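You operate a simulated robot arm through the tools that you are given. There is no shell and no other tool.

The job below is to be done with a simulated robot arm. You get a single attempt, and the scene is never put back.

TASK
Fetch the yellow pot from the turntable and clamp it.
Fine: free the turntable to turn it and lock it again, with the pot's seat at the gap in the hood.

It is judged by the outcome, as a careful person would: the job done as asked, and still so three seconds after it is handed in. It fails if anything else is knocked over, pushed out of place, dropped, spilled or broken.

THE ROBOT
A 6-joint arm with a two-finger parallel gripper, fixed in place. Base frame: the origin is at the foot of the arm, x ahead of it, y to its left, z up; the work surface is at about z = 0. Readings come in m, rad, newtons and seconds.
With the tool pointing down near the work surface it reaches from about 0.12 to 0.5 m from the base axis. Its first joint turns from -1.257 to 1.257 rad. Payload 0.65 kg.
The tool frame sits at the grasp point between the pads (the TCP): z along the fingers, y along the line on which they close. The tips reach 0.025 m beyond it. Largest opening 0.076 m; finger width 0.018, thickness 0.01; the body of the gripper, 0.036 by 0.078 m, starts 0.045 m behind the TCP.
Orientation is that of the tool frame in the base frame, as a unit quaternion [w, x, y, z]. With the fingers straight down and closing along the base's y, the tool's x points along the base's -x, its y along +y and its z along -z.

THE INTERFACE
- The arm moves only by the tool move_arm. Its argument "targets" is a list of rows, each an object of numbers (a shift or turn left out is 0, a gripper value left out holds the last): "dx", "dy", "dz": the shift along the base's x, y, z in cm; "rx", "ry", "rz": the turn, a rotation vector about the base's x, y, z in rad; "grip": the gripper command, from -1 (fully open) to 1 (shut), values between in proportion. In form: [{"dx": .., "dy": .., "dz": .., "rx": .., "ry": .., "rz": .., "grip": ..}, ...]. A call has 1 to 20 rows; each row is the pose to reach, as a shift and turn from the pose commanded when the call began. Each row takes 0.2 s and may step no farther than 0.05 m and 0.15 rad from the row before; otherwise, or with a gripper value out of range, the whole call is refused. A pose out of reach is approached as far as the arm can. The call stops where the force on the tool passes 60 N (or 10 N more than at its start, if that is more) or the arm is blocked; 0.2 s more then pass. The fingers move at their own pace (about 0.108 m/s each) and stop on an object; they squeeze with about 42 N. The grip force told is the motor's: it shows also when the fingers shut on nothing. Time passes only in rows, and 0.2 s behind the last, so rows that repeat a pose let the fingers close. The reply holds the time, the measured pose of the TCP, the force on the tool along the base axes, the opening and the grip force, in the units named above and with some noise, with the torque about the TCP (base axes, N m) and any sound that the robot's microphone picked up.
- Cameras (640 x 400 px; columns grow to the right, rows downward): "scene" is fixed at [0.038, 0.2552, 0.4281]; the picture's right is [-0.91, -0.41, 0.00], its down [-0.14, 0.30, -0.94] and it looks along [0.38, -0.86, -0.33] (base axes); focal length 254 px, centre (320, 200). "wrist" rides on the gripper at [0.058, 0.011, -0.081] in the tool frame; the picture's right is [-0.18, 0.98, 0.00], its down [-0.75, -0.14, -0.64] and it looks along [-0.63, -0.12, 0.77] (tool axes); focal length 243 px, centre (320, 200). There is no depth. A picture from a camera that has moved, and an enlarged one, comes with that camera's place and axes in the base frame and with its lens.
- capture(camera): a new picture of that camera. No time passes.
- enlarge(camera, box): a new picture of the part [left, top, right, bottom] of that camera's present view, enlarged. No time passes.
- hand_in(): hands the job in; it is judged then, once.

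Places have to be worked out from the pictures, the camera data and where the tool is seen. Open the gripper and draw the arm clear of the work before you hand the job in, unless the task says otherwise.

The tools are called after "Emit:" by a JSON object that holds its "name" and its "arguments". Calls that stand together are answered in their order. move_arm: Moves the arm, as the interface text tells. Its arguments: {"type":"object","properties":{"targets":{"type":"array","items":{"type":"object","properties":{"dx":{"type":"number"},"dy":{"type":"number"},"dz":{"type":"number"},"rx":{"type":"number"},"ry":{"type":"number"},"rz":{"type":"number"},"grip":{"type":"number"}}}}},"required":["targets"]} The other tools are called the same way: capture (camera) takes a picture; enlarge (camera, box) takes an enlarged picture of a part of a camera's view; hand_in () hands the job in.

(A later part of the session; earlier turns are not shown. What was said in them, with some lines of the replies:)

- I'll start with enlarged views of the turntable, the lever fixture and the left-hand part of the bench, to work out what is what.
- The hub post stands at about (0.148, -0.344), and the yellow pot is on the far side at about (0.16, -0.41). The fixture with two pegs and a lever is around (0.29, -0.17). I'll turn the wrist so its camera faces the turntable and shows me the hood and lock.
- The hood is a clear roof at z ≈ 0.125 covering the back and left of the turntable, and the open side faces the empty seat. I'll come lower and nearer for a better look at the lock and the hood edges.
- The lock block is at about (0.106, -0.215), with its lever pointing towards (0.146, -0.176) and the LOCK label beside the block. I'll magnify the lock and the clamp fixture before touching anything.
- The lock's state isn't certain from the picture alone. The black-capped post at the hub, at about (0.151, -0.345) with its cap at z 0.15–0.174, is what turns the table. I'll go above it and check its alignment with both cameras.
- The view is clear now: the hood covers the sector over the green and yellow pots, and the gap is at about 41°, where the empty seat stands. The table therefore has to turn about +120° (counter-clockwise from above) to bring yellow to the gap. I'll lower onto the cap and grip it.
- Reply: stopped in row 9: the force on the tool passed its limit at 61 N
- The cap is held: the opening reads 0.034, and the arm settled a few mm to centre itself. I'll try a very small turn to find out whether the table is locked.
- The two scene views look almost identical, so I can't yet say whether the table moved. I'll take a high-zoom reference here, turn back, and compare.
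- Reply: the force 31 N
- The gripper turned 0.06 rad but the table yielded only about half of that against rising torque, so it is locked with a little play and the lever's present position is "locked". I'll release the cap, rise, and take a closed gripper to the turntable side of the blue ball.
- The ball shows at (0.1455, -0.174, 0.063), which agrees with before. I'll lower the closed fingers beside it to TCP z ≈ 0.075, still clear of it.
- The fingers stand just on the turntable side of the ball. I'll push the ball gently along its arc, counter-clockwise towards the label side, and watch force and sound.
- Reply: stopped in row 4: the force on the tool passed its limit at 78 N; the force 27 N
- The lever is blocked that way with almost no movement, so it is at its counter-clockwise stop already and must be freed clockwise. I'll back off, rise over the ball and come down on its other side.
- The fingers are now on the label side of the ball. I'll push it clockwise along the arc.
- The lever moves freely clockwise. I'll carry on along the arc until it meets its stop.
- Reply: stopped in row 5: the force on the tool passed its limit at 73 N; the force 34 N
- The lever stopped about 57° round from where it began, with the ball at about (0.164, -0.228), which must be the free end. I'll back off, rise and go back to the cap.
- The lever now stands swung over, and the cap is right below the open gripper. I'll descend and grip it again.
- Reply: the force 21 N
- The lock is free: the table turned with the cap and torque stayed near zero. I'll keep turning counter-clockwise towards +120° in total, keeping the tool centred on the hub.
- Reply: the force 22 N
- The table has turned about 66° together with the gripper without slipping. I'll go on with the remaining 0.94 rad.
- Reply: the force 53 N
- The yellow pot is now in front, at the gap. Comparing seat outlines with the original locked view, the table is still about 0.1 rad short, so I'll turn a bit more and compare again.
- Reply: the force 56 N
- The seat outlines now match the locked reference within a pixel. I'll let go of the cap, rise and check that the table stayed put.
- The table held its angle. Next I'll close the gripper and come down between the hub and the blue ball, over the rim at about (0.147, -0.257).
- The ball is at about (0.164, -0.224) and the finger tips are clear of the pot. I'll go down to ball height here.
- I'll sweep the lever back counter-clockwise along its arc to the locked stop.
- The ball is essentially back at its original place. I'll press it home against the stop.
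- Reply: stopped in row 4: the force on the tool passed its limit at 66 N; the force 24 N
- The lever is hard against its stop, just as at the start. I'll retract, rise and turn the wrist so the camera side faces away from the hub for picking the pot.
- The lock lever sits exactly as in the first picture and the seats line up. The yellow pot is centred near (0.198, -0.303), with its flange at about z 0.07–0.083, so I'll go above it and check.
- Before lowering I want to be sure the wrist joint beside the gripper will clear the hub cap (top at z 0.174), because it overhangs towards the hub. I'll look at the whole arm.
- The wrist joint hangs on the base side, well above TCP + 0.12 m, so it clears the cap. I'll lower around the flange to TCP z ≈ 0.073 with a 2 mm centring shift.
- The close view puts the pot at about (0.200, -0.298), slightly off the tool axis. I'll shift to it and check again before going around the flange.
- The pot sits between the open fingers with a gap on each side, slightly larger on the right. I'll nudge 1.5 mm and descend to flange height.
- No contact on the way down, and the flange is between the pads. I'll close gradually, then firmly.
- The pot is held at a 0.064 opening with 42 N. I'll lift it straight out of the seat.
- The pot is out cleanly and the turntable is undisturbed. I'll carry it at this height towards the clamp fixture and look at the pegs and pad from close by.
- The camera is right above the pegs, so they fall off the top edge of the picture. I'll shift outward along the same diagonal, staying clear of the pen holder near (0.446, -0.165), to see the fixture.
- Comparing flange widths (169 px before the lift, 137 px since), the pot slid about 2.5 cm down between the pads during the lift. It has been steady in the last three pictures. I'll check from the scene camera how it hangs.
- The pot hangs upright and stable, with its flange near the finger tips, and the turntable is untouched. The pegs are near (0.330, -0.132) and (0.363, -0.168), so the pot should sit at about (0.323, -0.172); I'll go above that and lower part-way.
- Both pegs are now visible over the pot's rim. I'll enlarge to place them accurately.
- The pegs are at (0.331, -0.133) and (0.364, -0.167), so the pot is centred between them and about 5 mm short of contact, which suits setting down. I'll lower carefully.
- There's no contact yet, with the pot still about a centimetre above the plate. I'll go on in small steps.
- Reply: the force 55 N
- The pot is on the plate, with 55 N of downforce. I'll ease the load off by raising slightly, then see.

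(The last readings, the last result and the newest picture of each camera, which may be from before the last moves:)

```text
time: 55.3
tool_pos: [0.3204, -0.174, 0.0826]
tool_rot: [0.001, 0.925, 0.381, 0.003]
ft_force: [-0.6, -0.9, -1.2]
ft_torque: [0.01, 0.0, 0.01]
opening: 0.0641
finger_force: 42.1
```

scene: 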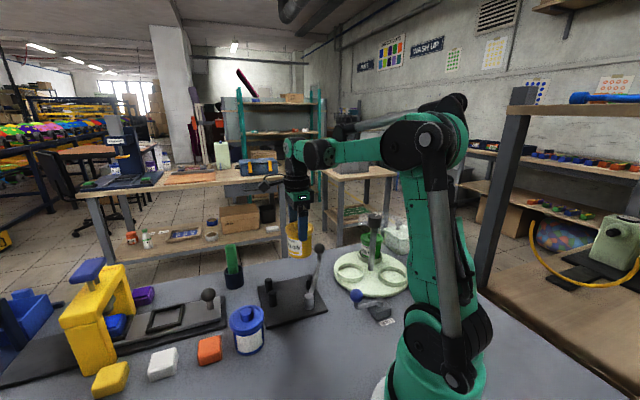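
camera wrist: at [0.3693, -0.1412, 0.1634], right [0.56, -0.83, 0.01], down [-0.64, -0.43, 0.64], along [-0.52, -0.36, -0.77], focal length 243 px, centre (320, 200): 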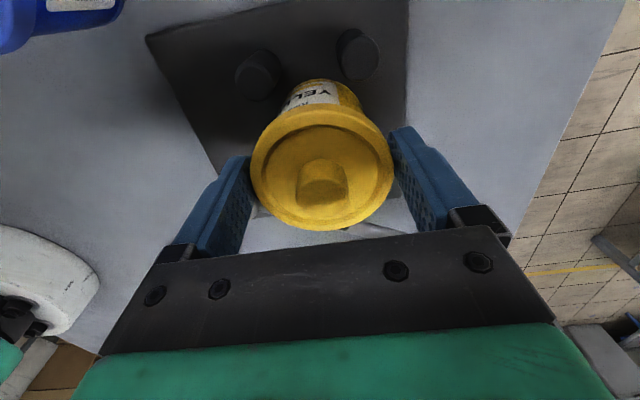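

The vertical load is gone with the pot standing on the plate. I'll slide it the last few mm towards the two pegs in small steps.

Emit:
{"name": "move_arm", "arguments": {"targets": [{"dx": 0.15, "dy": 0.14, "grip": 1}, {"dx": 0.29, "dy": 0.28, "grip": 1}, {"dx": 0.4, "dy": 0.38, "grip": 1}]}}

Emit:
{"name": "enlarge", "arguments": {"camera": "wrist", "box": [180, 0, 460, 175]}}

```text
time: 56.1
tool_pos: [0.3252, -0.1694, 0.0837]
tool_rot: [0.003, 0.924, 0.383, 0.004]
ft_force: [-0.7, -0.2, -1.4]
ft_torque: [-0.03, 0.02, 0.03]
opening: 0.0639
finger_force: 42.4
```

```text
2.29 times, centred on (320, 88) of wrist
camera zoom: at [0.3726, -0.137, 0.1648], right [0.56, -0.83, 0.01], down [-0.64, -0.43, 0.64], along [-0.52, -0.36, -0.77], focal length 555 px, centre (320, 457)
```

zoom: 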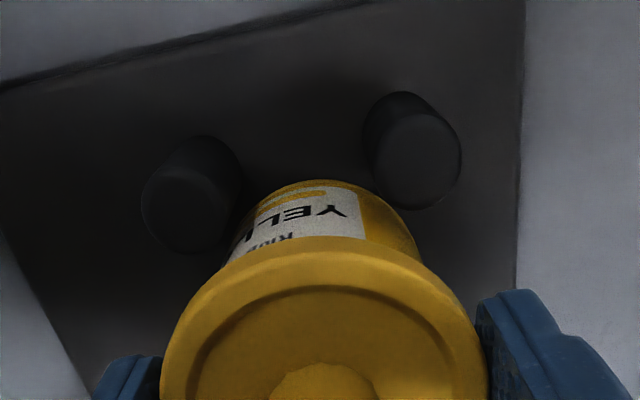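

The pot is almost touching both pegs. I'll go another couple of mm and watch the force.

Emit:
{"name": "move_arm", "arguments": {"targets": [{"dx": 0.1, "dy": 0.1, "grip": 1}, {"dx": 0.2, "dy": 0.19, "grip": 1}]}}

Emit:
{"name": "enlarge", "arguments": {"camera": "wrist", "box": [180, 0, 460, 175]}}

Emit:
{"name": "enlarge", "arguments": {"camera": "scene", "box": [250, 250, 330, 330]}}

```text
time: 56.7
tool_pos: [0.3266, -0.167, 0.083]
tool_rot: [0.003, 0.924, 0.382, 0.004]
ft_force: [-0.1, 0.4, -0.9]
ft_torque: [0.0, 0.03, 0.03]
opening: 0.0642
finger_force: 42.2
```

```text
2.29 times, centred on (320, 88) of wrist
camera zoom: at [0.3751, -0.1348, 0.1654], right [0.56, -0.83, 0.01], down [-0.64, -0.43, 0.64], along [-0.52, -0.36, -0.77], focal length 555 px, centre (320, 457)
```

zoom: 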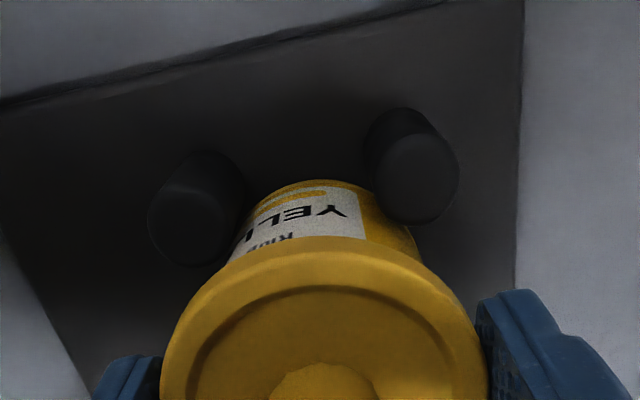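

```text
5.00 times, centred on (290, 290) of scene
camera zoom: at [0.038, 0.2552, 0.4281], right [-0.91, -0.41, 0.0], down [-0.14, 0.3, -0.94], along [0.38, -0.86, -0.33], focal length 1272 px, centre (470, -250)
```

zoom: 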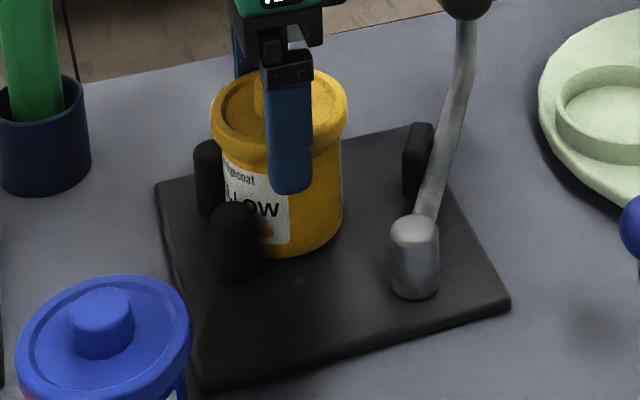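

Emit:
{"name": "move_arm", "arguments": {"targets": [{"dx": 0.1, "dy": 0.1, "grip": 1}, {"dx": 0.18, "dy": 0.17, "grip": 1}]}}

Emit:
{"name": "enlarge", "arguments": {"camera": "wrist", "box": [180, 0, 460, 175]}}

```text
time: 57.3
tool_pos: [0.3288, -0.1648, 0.0838]
tool_rot: [0.002, 0.924, 0.381, 0.004]
ft_force: [-0.3, -0.9, -0.1]
ft_torque: [0.02, -0.02, -0.02]
opening: 0.0639
finger_force: 42.0
heard: snap
```

```text
2.29 times, centred on (320, 88) of wrist
camera zoom: at [0.3768, -0.1327, 0.1658], right [0.56, -0.83, 0.01], down [-0.64, -0.43, 0.64], along [-0.52, -0.36, -0.77], focal length 555 px, centre (320, 457)
```

zoom: 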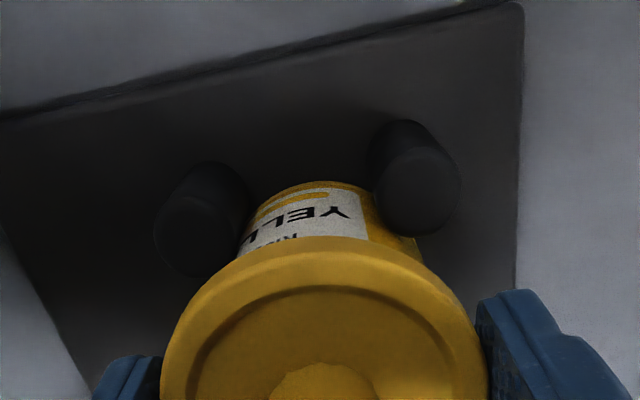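

I heard a snap. I'll check the fixture, turntable and surroundings before doing anything else.

Emit:
{"name": "capture", "arguments": {"camera": "scene"}}

Emit:
{"name": "enlarge", "arguments": {"camera": "scene", "box": [240, 230, 340, 330]}}

Emit:
{"name": "enlarge", "arguments": {"camera": "scene", "box": [330, 205, 430, 330]}}

Emit:
{"name": "capture", "arguments": {"camera": "wrist"}}

```text
taken
```

scene: 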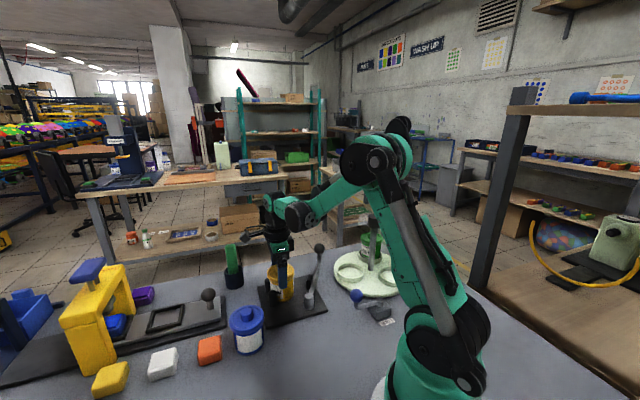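

```text
4.00 times, centred on (290, 280) of scene
camera zoom: at [0.038, 0.2552, 0.4281], right [-0.91, -0.41, 0.0], down [-0.14, 0.3, -0.94], along [0.38, -0.86, -0.33], focal length 1017 px, centre (440, -120)
```

zoom: 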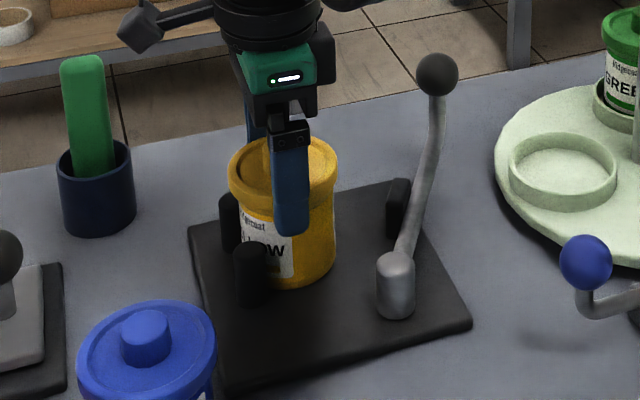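

```text
3.20 times, centred on (380, 268) of scene
camera zoom: at [0.038, 0.2552, 0.4281], right [-0.91, -0.41, 0.0], down [-0.14, 0.3, -0.94], along [0.38, -0.86, -0.33], focal length 814 px, centre (128, -16)
```

zoom: 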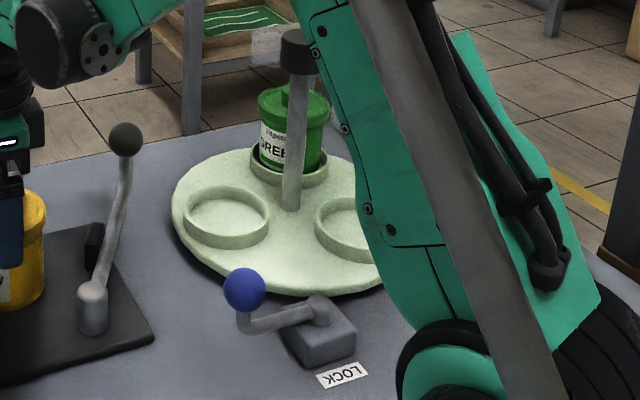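

```text
taken
camera wrist: at [0.3768, -0.1327, 0.1658], right [0.56, -0.83, 0.01], down [-0.64, -0.43, 0.64], along [-0.52, -0.36, -0.77], focal length 243 px, centre (320, 200)
```

wrist: 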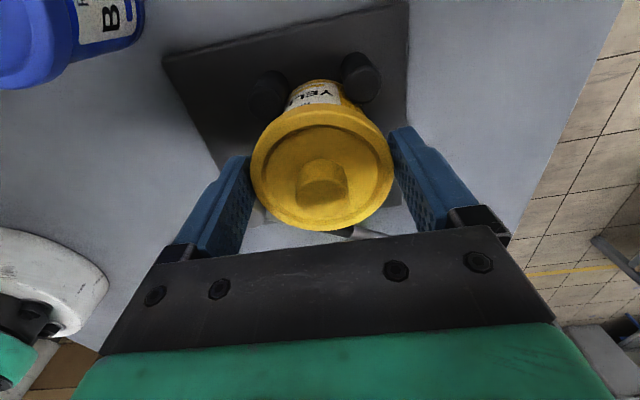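

Nothing has moved or broken: the turntable, lock and lever are as before, and the pot stands against the pegs, so the snap was probably the pot reaching its place. I'll open the fingers gently and rise.

Emit:
{"name": "move_arm", "arguments": {"targets": [{"dz": -0.1, "grip": 0}, {"dz": -0.1, "grip": -0.5}, {"dz": -0.1, "grip": -0.8}, {"dz": -0.1, "grip": -1}, {"dz": -0.1, "grip": -1}]}}

Emit:
{"name": "capture", "arguments": {"camera": "wrist"}}

```text
time: 58.5
tool_pos: [0.3289, -0.1648, 0.0821]
tool_rot: [0.002, 0.924, 0.382, 0.004]
ft_force: [-0.2, 0.5, -0.1]
ft_torque: [0.02, 0.01, 0.01]
opening: 0.0757
finger_force: 0.1
```

```text
taken
camera wrist: at [0.3767, -0.1334, 0.1647], right [0.56, -0.83, 0.01], down [-0.64, -0.43, 0.64], along [-0.52, -0.36, -0.77], focal length 243 px, centre (320, 200)
```

wrist: 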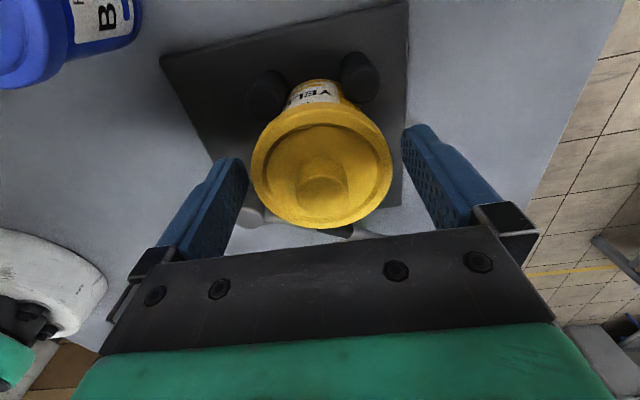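

The fingers are open and free of the pot. I'll rise straight up, then move over towards the clamp lever's ball to locate it.

Emit:
{"name": "move_arm", "arguments": {"targets": [{"dz": 1.5}, {"dz": 3.5}, {"dz": 6}, {"dz": 9}, {"dz": 12}, {"dz": 13, "dx": -1.5, "dy": -3.5}, {"dz": 13, "dx": -3, "dy": -7}, {"dz": 13, "dx": -4.5, "dy": -10.5}, {"dz": 13, "dx": -4.5, "dy": -10.5}]}}

Emit:
{"name": "capture", "arguments": {"camera": "wrist"}}

Emit:
{"name": "enlarge", "arguments": {"camera": "scene", "box": [240, 230, 340, 330]}}

```text
time: 60.5
tool_pos: [0.2817, -0.2716, 0.2111]
tool_rot: [0.002, 0.924, 0.383, 0.004]
ft_force: [0.2, 0.1, -0.6]
ft_torque: [0.01, 0.0, 0.04]
opening: 0.0761
finger_force: 0.2
```

```text
taken
camera wrist: at [0.3302, -0.24, 0.2942], right [0.56, -0.83, 0.01], down [-0.64, -0.43, 0.64], along [-0.52, -0.36, -0.77], focal length 243 px, centre (320, 200)
```

wrist: 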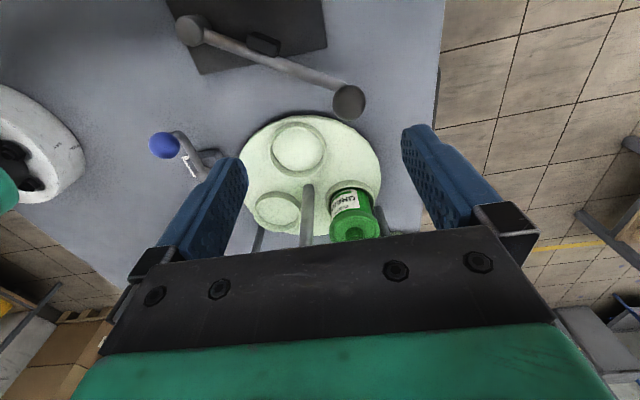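

```text
4.00 times, centred on (290, 280) of scene
camera zoom: at [0.038, 0.2551, 0.4281], right [-0.91, -0.41, 0.0], down [-0.14, 0.3, -0.94], along [0.38, -0.86, -0.33], focal length 1017 px, centre (440, -120)
```

zoom: 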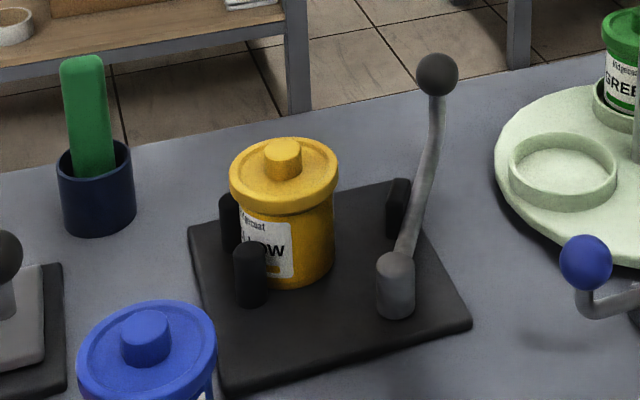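

Emit:
{"name": "enlarge", "arguments": {"camera": "wrist", "box": [160, 0, 390, 140]}}

Emit:
{"name": "enlarge", "arguments": {"camera": "scene", "box": [285, 240, 335, 315]}}

```text
2.78 times, centred on (275, 70) of wrist
camera zoom: at [0.3302, -0.24, 0.2942], right [0.56, -0.83, 0.01], down [-0.64, -0.43, 0.64], along [-0.52, -0.36, -0.77], focal length 675 px, centre (445, 562)
```

zoom: 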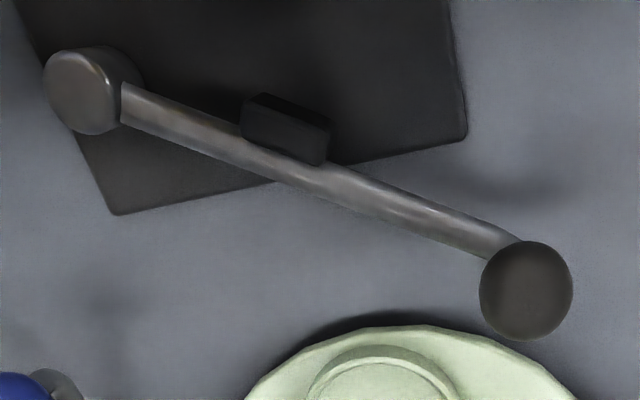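

```text
5.33 times, centred on (310, 278) of scene
camera zoom: at [0.038, 0.2551, 0.4281], right [-0.91, -0.41, 0.0], down [-0.14, 0.3, -0.94], along [0.38, -0.86, -0.33], focal length 1356 px, centre (373, -213)
```

zoom: 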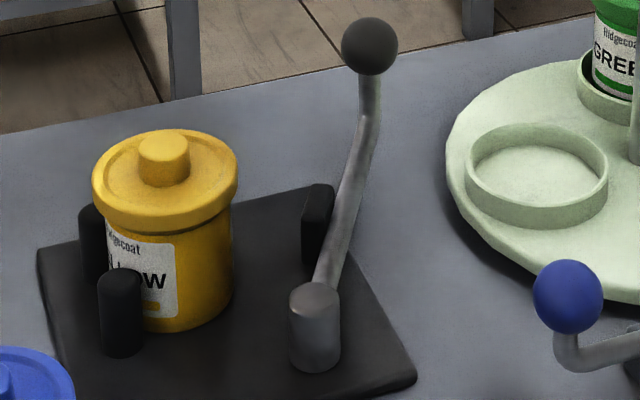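

The lever carries a black pad on its inner side at about 65 mm from the pivot, so swinging it counter-clockwise presses the pot against the pegs. Its ball is at about (0.288, -0.300, 0.077); I'll go down behind it with closed fingers.

Emit:
{"name": "move_arm", "arguments": {"targets": [{"dx": -1.5, "dy": -1.8, "grip": 1}, {"dx": -3.2, "dy": -3.7, "grip": 1}, {"dx": -3.2, "dy": -3.7, "dz": -4, "grip": 1}, {"dx": -3.2, "dy": -3.7, "dz": -8, "grip": 1}, {"dx": -3.2, "dy": -3.7, "dz": -11, "grip": 1}, {"dx": -3.2, "dy": -3.7, "dz": -12.6, "grip": 1}, {"dx": -3.2, "dy": -3.7, "dz": -12.6, "grip": 1}]}}

Emit:
{"name": "capture", "arguments": {"camera": "wrist"}}

Emit:
{"name": "enlarge", "arguments": {"camera": "scene", "box": [260, 210, 400, 320]}}

```text
time: 62.1
tool_pos: [0.2519, -0.3057, 0.086]
tool_rot: [0.002, 0.924, 0.382, 0.004]
ft_force: [-0.5, 0.2, 0.3]
ft_torque: [0.01, -0.01, 0.03]
opening: 0.0
finger_force: 23.0
```

```text
taken
camera wrist: at [0.2997, -0.2741, 0.1688], right [0.56, -0.83, 0.01], down [-0.64, -0.43, 0.64], along [-0.52, -0.36, -0.77], focal length 243 px, centre (320, 200)
```

wrist: 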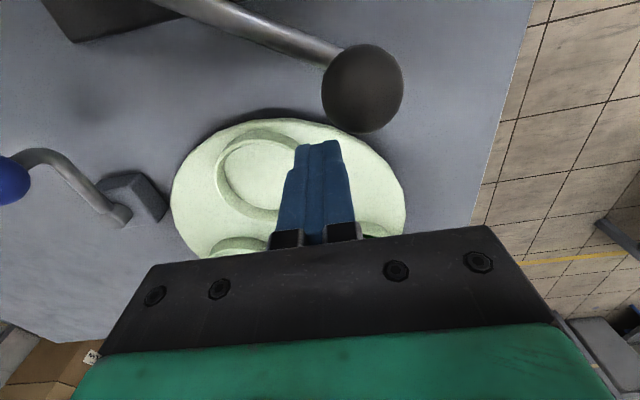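

```text
3.64 times, centred on (330, 265) of scene
camera zoom: at [0.038, 0.2552, 0.4281], right [-0.91, -0.41, 0.0], down [-0.14, 0.3, -0.94], along [0.38, -0.86, -0.33], focal length 925 px, centre (284, -36)
```

zoom: 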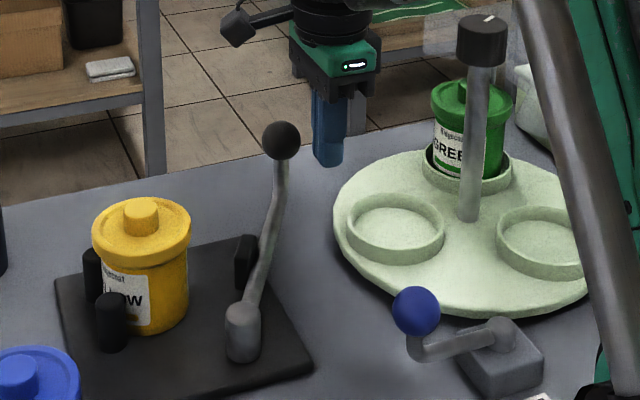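

The finger tips stand behind the ball at the right height. I'll sweep it counter-clockwise along its arc, part of the way first.

Emit:
{"name": "move_arm", "arguments": {"targets": [{"dx": 0.7, "dy": 0}, {"dx": 1.34, "dy": -0.05}, {"dx": 2.0, "dy": 0.03}, {"dx": 2.6, "dy": 0.14}, {"dx": 3.2, "dy": 0.28}, {"dx": 3.83, "dy": 0.44}]}}

Emit:
{"name": "capture", "arguments": {"camera": "wrist"}}

Emit:
{"name": "enlarge", "arguments": {"camera": "scene", "box": [240, 220, 350, 330]}}

```text
time: 63.5
tool_pos: [0.2898, -0.3039, 0.0864]
tool_rot: [0.003, 0.924, 0.382, 0.004]
ft_force: [0.2, -0.2, 0.0]
ft_torque: [0.01, 0.03, 0.02]
opening: 0.0001
finger_force: 23.7
```

```text
taken
camera wrist: at [0.3377, -0.2712, 0.168], right [0.56, -0.83, 0.01], down [-0.64, -0.43, 0.64], along [-0.52, -0.36, -0.77], focal length 243 px, centre (320, 200)
```

wrist: 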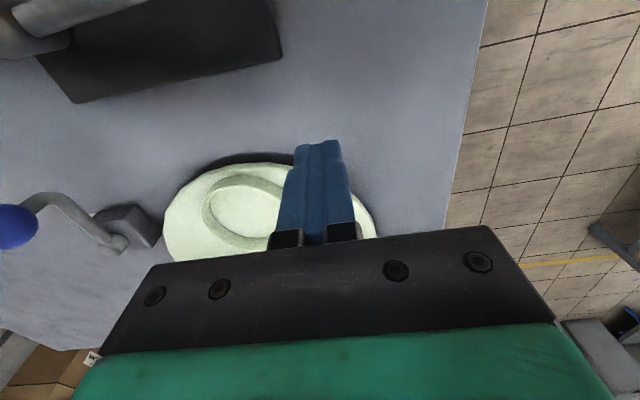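

```text
3.64 times, centred on (295, 275) of scene
camera zoom: at [0.038, 0.2552, 0.4281], right [-0.91, -0.41, 0.0], down [-0.14, 0.3, -0.94], along [0.38, -0.86, -0.33], focal length 925 px, centre (411, -73)
```

zoom: 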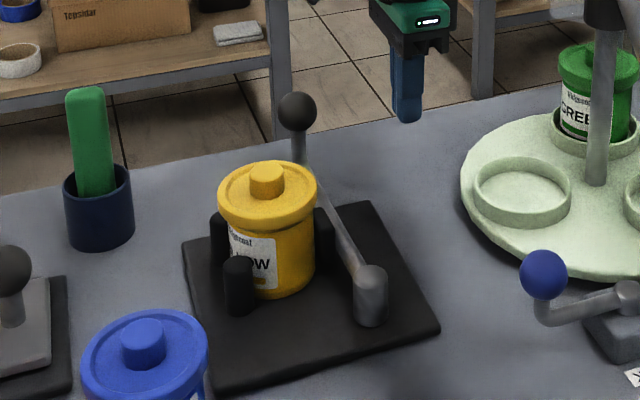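

The lever went over by itself ahead of my fingers, and its pad now appears to be against the pot. I'll rise and look from above at how it sits.

Emit:
{"name": "move_arm", "arguments": {"targets": [{"dx": -1, "dz": 2}, {"dx": -1, "dz": 6}, {"dx": 1, "dz": 10, "dy": 2}, {"dx": 4, "dz": 13, "dy": 5}, {"dx": 7, "dz": 14, "dy": 8}, {"dx": 8, "dz": 14, "dy": 10}, {"dx": 8, "dz": 14, "dy": 10}]}}

Emit:
{"name": "capture", "arguments": {"camera": "wrist"}}

Emit:
{"name": "enlarge", "arguments": {"camera": "wrist", "box": [200, 0, 480, 175]}}

Emit:
{"name": "enlarge", "arguments": {"camera": "scene", "box": [250, 240, 330, 320]}}

```text
refused: row 4 steps farther than a row can; nothing moved
```

```text
taken
camera wrist: at [0.3377, -0.2712, 0.168], right [0.56, -0.83, 0.01], down [-0.64, -0.43, 0.64], along [-0.52, -0.36, -0.77], focal length 243 px, centre (320, 200)
```

wrist: 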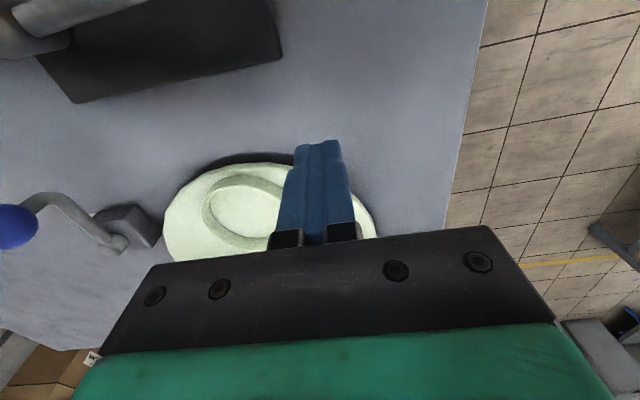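

```text
2.29 times, centred on (340, 88) of wrist
camera zoom: at [0.3377, -0.2712, 0.168], right [0.56, -0.83, 0.01], down [-0.64, -0.43, 0.64], along [-0.52, -0.36, -0.77], focal length 555 px, centre (274, 457)
```

zoom: 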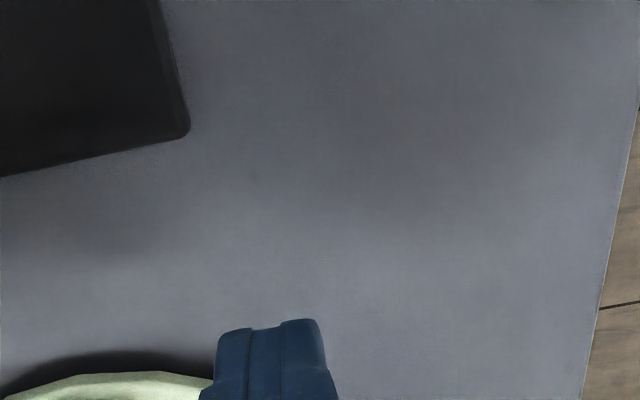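

```text
5.00 times, centred on (290, 280) of scene
camera zoom: at [0.038, 0.2552, 0.4281], right [-0.91, -0.41, 0.0], down [-0.14, 0.3, -0.94], along [0.38, -0.86, -0.33], focal length 1272 px, centre (470, -200)
```

zoom: 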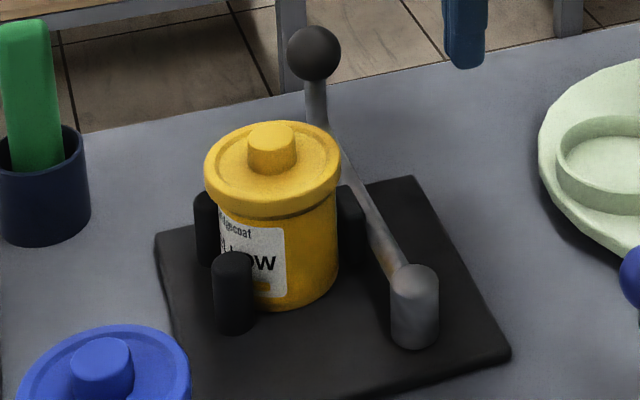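

One step was too long, so nothing moved. I'll repeat the rise and sideways move in smaller steps.

Emit:
{"name": "move_arm", "arguments": {"targets": [{"dx": -0.5, "dz": 2.5}, {"dx": -0.5, "dz": 6}, {"dx": -0.5, "dz": 10}, {"dx": 1, "dz": 13, "dy": 2}, {"dx": 3, "dz": 14, "dy": 5}, {"dx": 5.5, "dz": 14, "dy": 8}, {"dx": 7, "dz": 14, "dy": 10}, {"dx": 7, "dz": 14, "dy": 10}]}}

Emit:
{"name": "capture", "arguments": {"camera": "wrist"}}

Emit:
{"name": "enlarge", "arguments": {"camera": "wrist", "box": [160, 0, 440, 175]}}

```text
time: 65.3
tool_pos: [0.3617, -0.2048, 0.2248]
tool_rot: [0.002, 0.924, 0.382, 0.004]
ft_force: [-0.2, 0.0, -0.7]
ft_torque: [-0.03, 0.02, 0.01]
opening: 0.0001
finger_force: 23.5
```

```text
taken
camera wrist: at [0.4087, -0.1724, 0.3062], right [0.56, -0.83, 0.01], down [-0.64, -0.43, 0.64], along [-0.52, -0.36, -0.77], focal length 243 px, centre (320, 200)
```

wrist: 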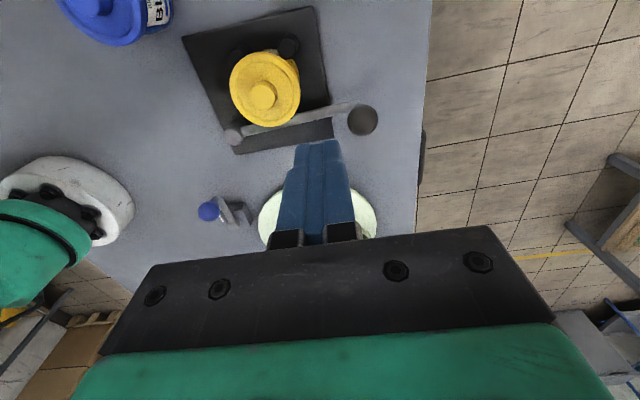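

```text
2.29 times, centred on (300, 88) of wrist
camera zoom: at [0.4087, -0.1724, 0.3062], right [0.56, -0.83, 0.01], down [-0.64, -0.43, 0.64], along [-0.52, -0.36, -0.77], focal length 555 px, centre (366, 457)
```

zoom: 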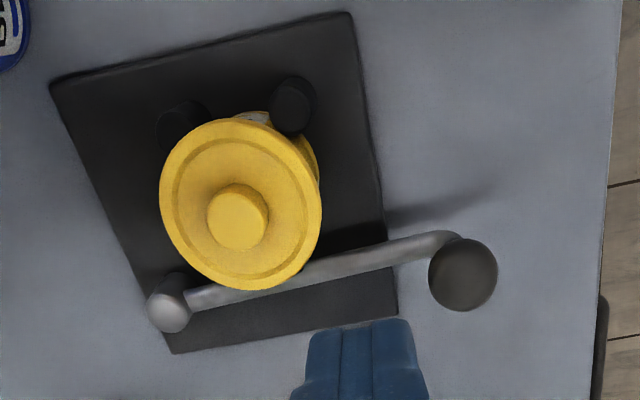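

The lever lies alongside the pot with its pad behind it and the ball at about (0.359, -0.258). To be sure it is really tight, I'll press the ball further in the closing direction and watch the force.

Emit:
{"name": "move_arm", "arguments": {"targets": [{"dx": -1, "dy": -3, "grip": 1}, {"dx": -2, "dy": -6, "grip": 1}, {"dx": -3, "dy": -8.4, "grip": 1}, {"dx": -3, "dy": -8.4, "dz": -4, "grip": 1}, {"dx": -3, "dy": -8.4, "dz": -8, "grip": 1}, {"dx": -3, "dy": -8.4, "dz": -12, "grip": 1}, {"dx": -3, "dy": -8.4, "dz": -13.9, "grip": 1}, {"dx": -3, "dy": -8.4, "dz": -13.9, "grip": 1}]}}

Emit:
{"name": "capture", "arguments": {"camera": "wrist"}}

Emit:
{"name": "enlarge", "arguments": {"camera": "scene", "box": [240, 220, 350, 330]}}

```text
time: 67.1
tool_pos: [0.333, -0.2858, 0.0837]
tool_rot: [0.001, 0.924, 0.382, 0.004]
ft_force: [-0.6, 0.8, -0.4]
ft_torque: [0.03, -0.02, 0.02]
opening: 0.0
finger_force: 23.5
```

```text
taken
camera wrist: at [0.3805, -0.2537, 0.1666], right [0.56, -0.83, 0.01], down [-0.64, -0.43, 0.64], along [-0.52, -0.36, -0.77], focal length 243 px, centre (320, 200)
```

wrist: 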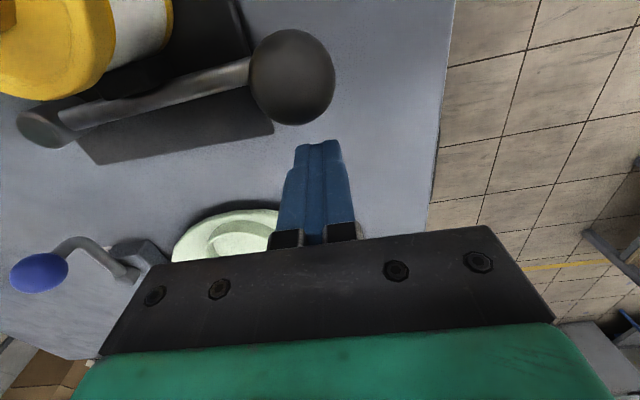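

```text
3.64 times, centred on (295, 275) of scene
camera zoom: at [0.038, 0.2552, 0.4281], right [-0.91, -0.41, 0.0], down [-0.14, 0.3, -0.94], along [0.38, -0.86, -0.33], focal length 925 px, centre (411, -73)
```

zoom: 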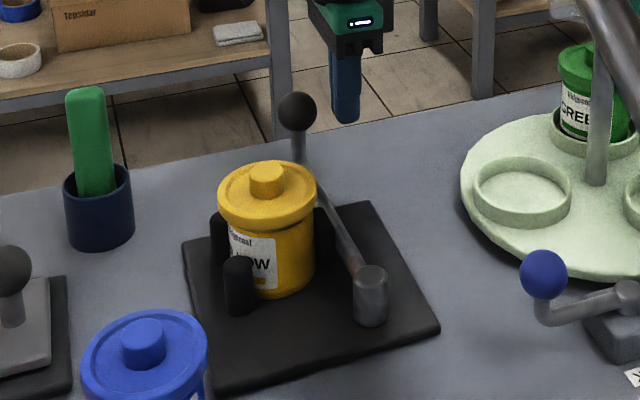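

The ball is directly ahead of the fingers. I'll press in the closing direction in small steps.

Emit:
{"name": "move_arm", "arguments": {"targets": [{"dx": 0.5, "dy": 0.55}, {"dx": 0.8, "dy": 0.9}, {"dx": 1.0, "dy": 1.15}, {"dx": 1.2, "dy": 1.35}, {"dx": 1.35, "dy": 1.5}]}}

Emit:
{"name": "capture", "arguments": {"camera": "wrist"}}

Emit:
{"name": "enlarge", "arguments": {"camera": "scene", "box": [240, 220, 350, 330]}}

```text
time: 68.3
tool_pos: [0.3417, -0.2741, 0.0857]
tool_rot: [0.002, 0.925, 0.38, 0.0]
ft_force: [-27.9, -18.2, 2.2]
ft_torque: [-0.17, 0.36, 0.07]
opening: 0.0001
finger_force: 24.2
```

```text
taken
camera wrist: at [0.3906, -0.2412, 0.1687], right [0.56, -0.83, 0.01], down [-0.64, -0.43, 0.64], along [-0.53, -0.36, -0.77], focal length 243 px, centre (320, 200)
```

wrist: 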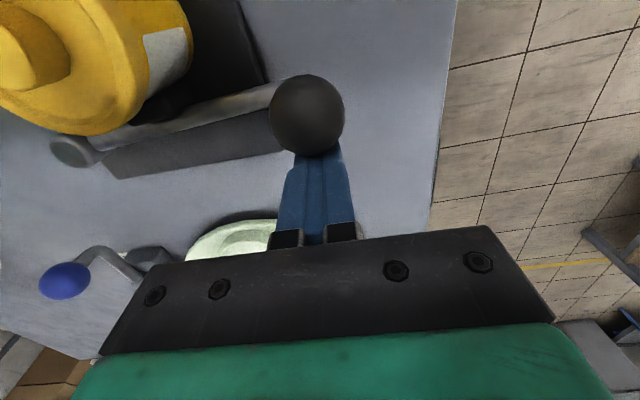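

```text
3.64 times, centred on (295, 275) of scene
camera zoom: at [0.038, 0.2551, 0.4281], right [-0.91, -0.41, 0.0], down [-0.14, 0.3, -0.94], along [0.38, -0.86, -0.33], focal length 925 px, centre (411, -73)
```

zoom: 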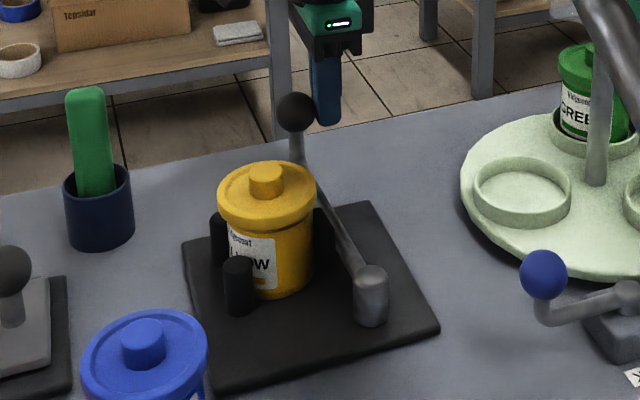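

The lever resists firmly (33 N with almost no movement), so the pot is tightly clamped between pad and pegs. I'll back off, rise, open the gripper and draw the arm clear.

Emit:
{"name": "move_arm", "arguments": {"targets": [{"dx": -0.8, "dy": -0.9}, {"dx": -1.5, "dy": -1.7}, {"dx": -1.5, "dy": -1.7, "dz": 3}, {"dx": -1.5, "dy": -1.7, "dz": 7}, {"dx": -1.5, "dy": -1.7, "dz": 11.5}, {"dx": -1.5, "dy": -1.7, "dz": 16}, {"dx": -3.5, "dy": 0, "dz": 19, "grip": -1}, {"dx": -6, "dy": 3, "dz": 21, "grip": -1}, {"dx": -9, "dy": 6, "dz": 23, "grip": -1}, {"dx": -12, "dy": 9, "dz": 25, "grip": -1}, {"dx": -15, "dy": 11.5, "dz": 27, "grip": -1}, {"dx": -15, "dy": 11.5, "dz": 27, "grip": -1}]}}

Emit:
{"name": "capture", "arguments": {"camera": "scene"}}

Emit:
{"name": "enlarge", "arguments": {"camera": "scene", "box": [240, 220, 350, 330]}}

Emit:
{"name": "enlarge", "arguments": {"camera": "scene", "box": [330, 225, 410, 300]}}

Emit:
{"name": "enlarge", "arguments": {"camera": "scene", "box": [340, 280, 410, 330]}}

Emit:
{"name": "capture", "arguments": {"camera": "wrist"}}

```text
time: 70.9
tool_pos: [0.1891, -0.1576, 0.3543]
tool_rot: [0.002, 0.924, 0.382, 0.004]
ft_force: [-0.7, -0.9, 0.3]
ft_torque: [0.01, -0.02, 0.0]
opening: 0.076
finger_force: 0.0
```

```text
taken
```

scene: 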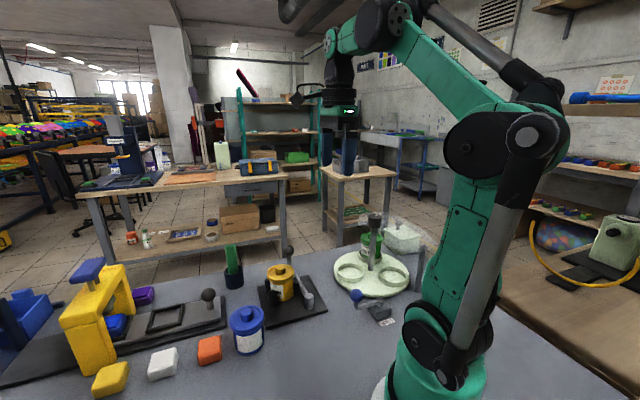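

```text
3.64 times, centred on (295, 275) of scene
camera zoom: at [0.038, 0.2552, 0.4281], right [-0.91, -0.41, 0.0], down [-0.14, 0.3, -0.94], along [0.38, -0.86, -0.33], focal length 925 px, centre (411, -73)
```

zoom: 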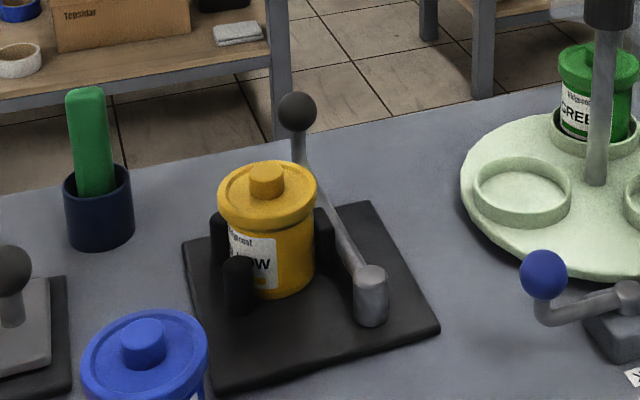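

```text
5.33 times, centred on (370, 262) of scene
camera zoom: at [0.038, 0.2552, 0.4281], right [-0.91, -0.41, 0.0], down [-0.14, 0.3, -0.94], along [0.38, -0.86, -0.33], focal length 1356 px, centre (53, -133)
```

zoom: 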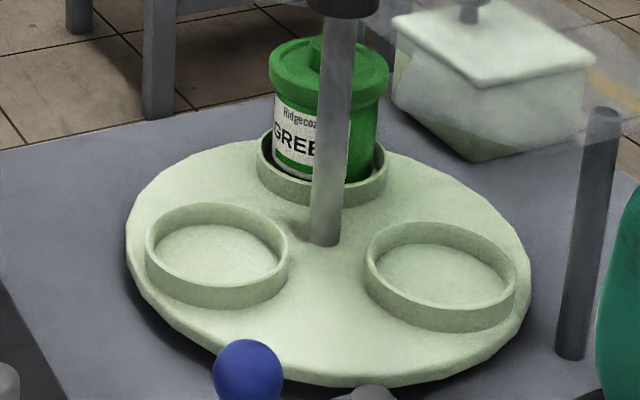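

```text
8.00 times, centred on (375, 305) of scene
camera zoom: at [0.038, 0.2552, 0.4281], right [-0.91, -0.41, 0.0], down [-0.14, 0.3, -0.94], along [0.38, -0.86, -0.33], focal length 2035 px, centre (-120, -640)
```

zoom: 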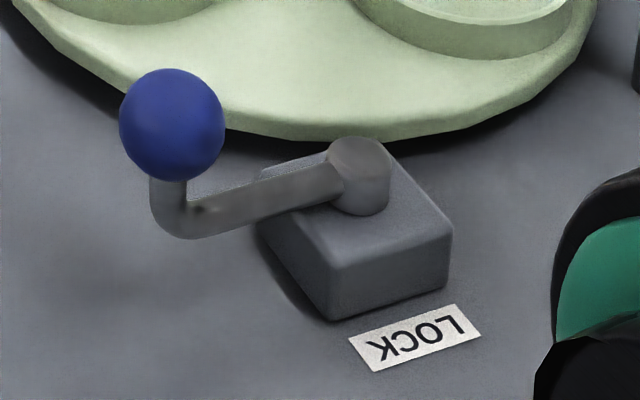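

```text
taken
camera wrist: at [0.238, -0.1255, 0.4378], right [0.56, -0.83, 0.01], down [-0.64, -0.43, 0.64], along [-0.52, -0.36, -0.77], focal length 243 px, centre (320, 200)
```

wrist: 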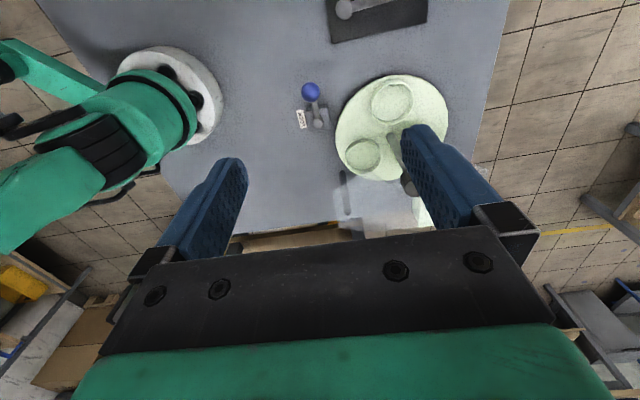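

Everything is as asked:
- The yellow pot stands on the fixture, clamped between lever pad and pegs.
- Its empty seat is at the gap in the hood, and the lock lever is back exactly where it started.
- The green pot and everything else are undisturbed.
- The gripper is open and the arm is clear, so I'm handing in.

Emit:
{"name": "hand_in", "arguments": {}}

```text
The job is handed in.
```

The yellow pot is off the turntable and clamped in the peg fixture, and I've handed the job in. I haven't seen the judging result.

- **Turntable:** I freed the lock, turned the table about 120° counter-clockwise so the yellow pot's seat is at the gap in the hood, and put the lock lever back against its stop. In the last picture the lever is exactly where it started. I didn't twist the table again to check that the lock holds.
- **Clamp:** The pot stands against both pegs with the lever pad behind it. Pressing the lever further met about 33 N with almost no movement, so it is tight.
- **Slip while lifting:** The pot slid about 2 to 2.5 cm down between the fingers as I lifted it, then stayed steady. It was set down upright.
- **Snap sound:** I heard one snap as the pot reached the pegs. I found nothing broken or moved, so it was probably the pot seating, but I couldn't confirm that.

I saw nothing else disturbed. The gripper is open and the arm is clear of the work.
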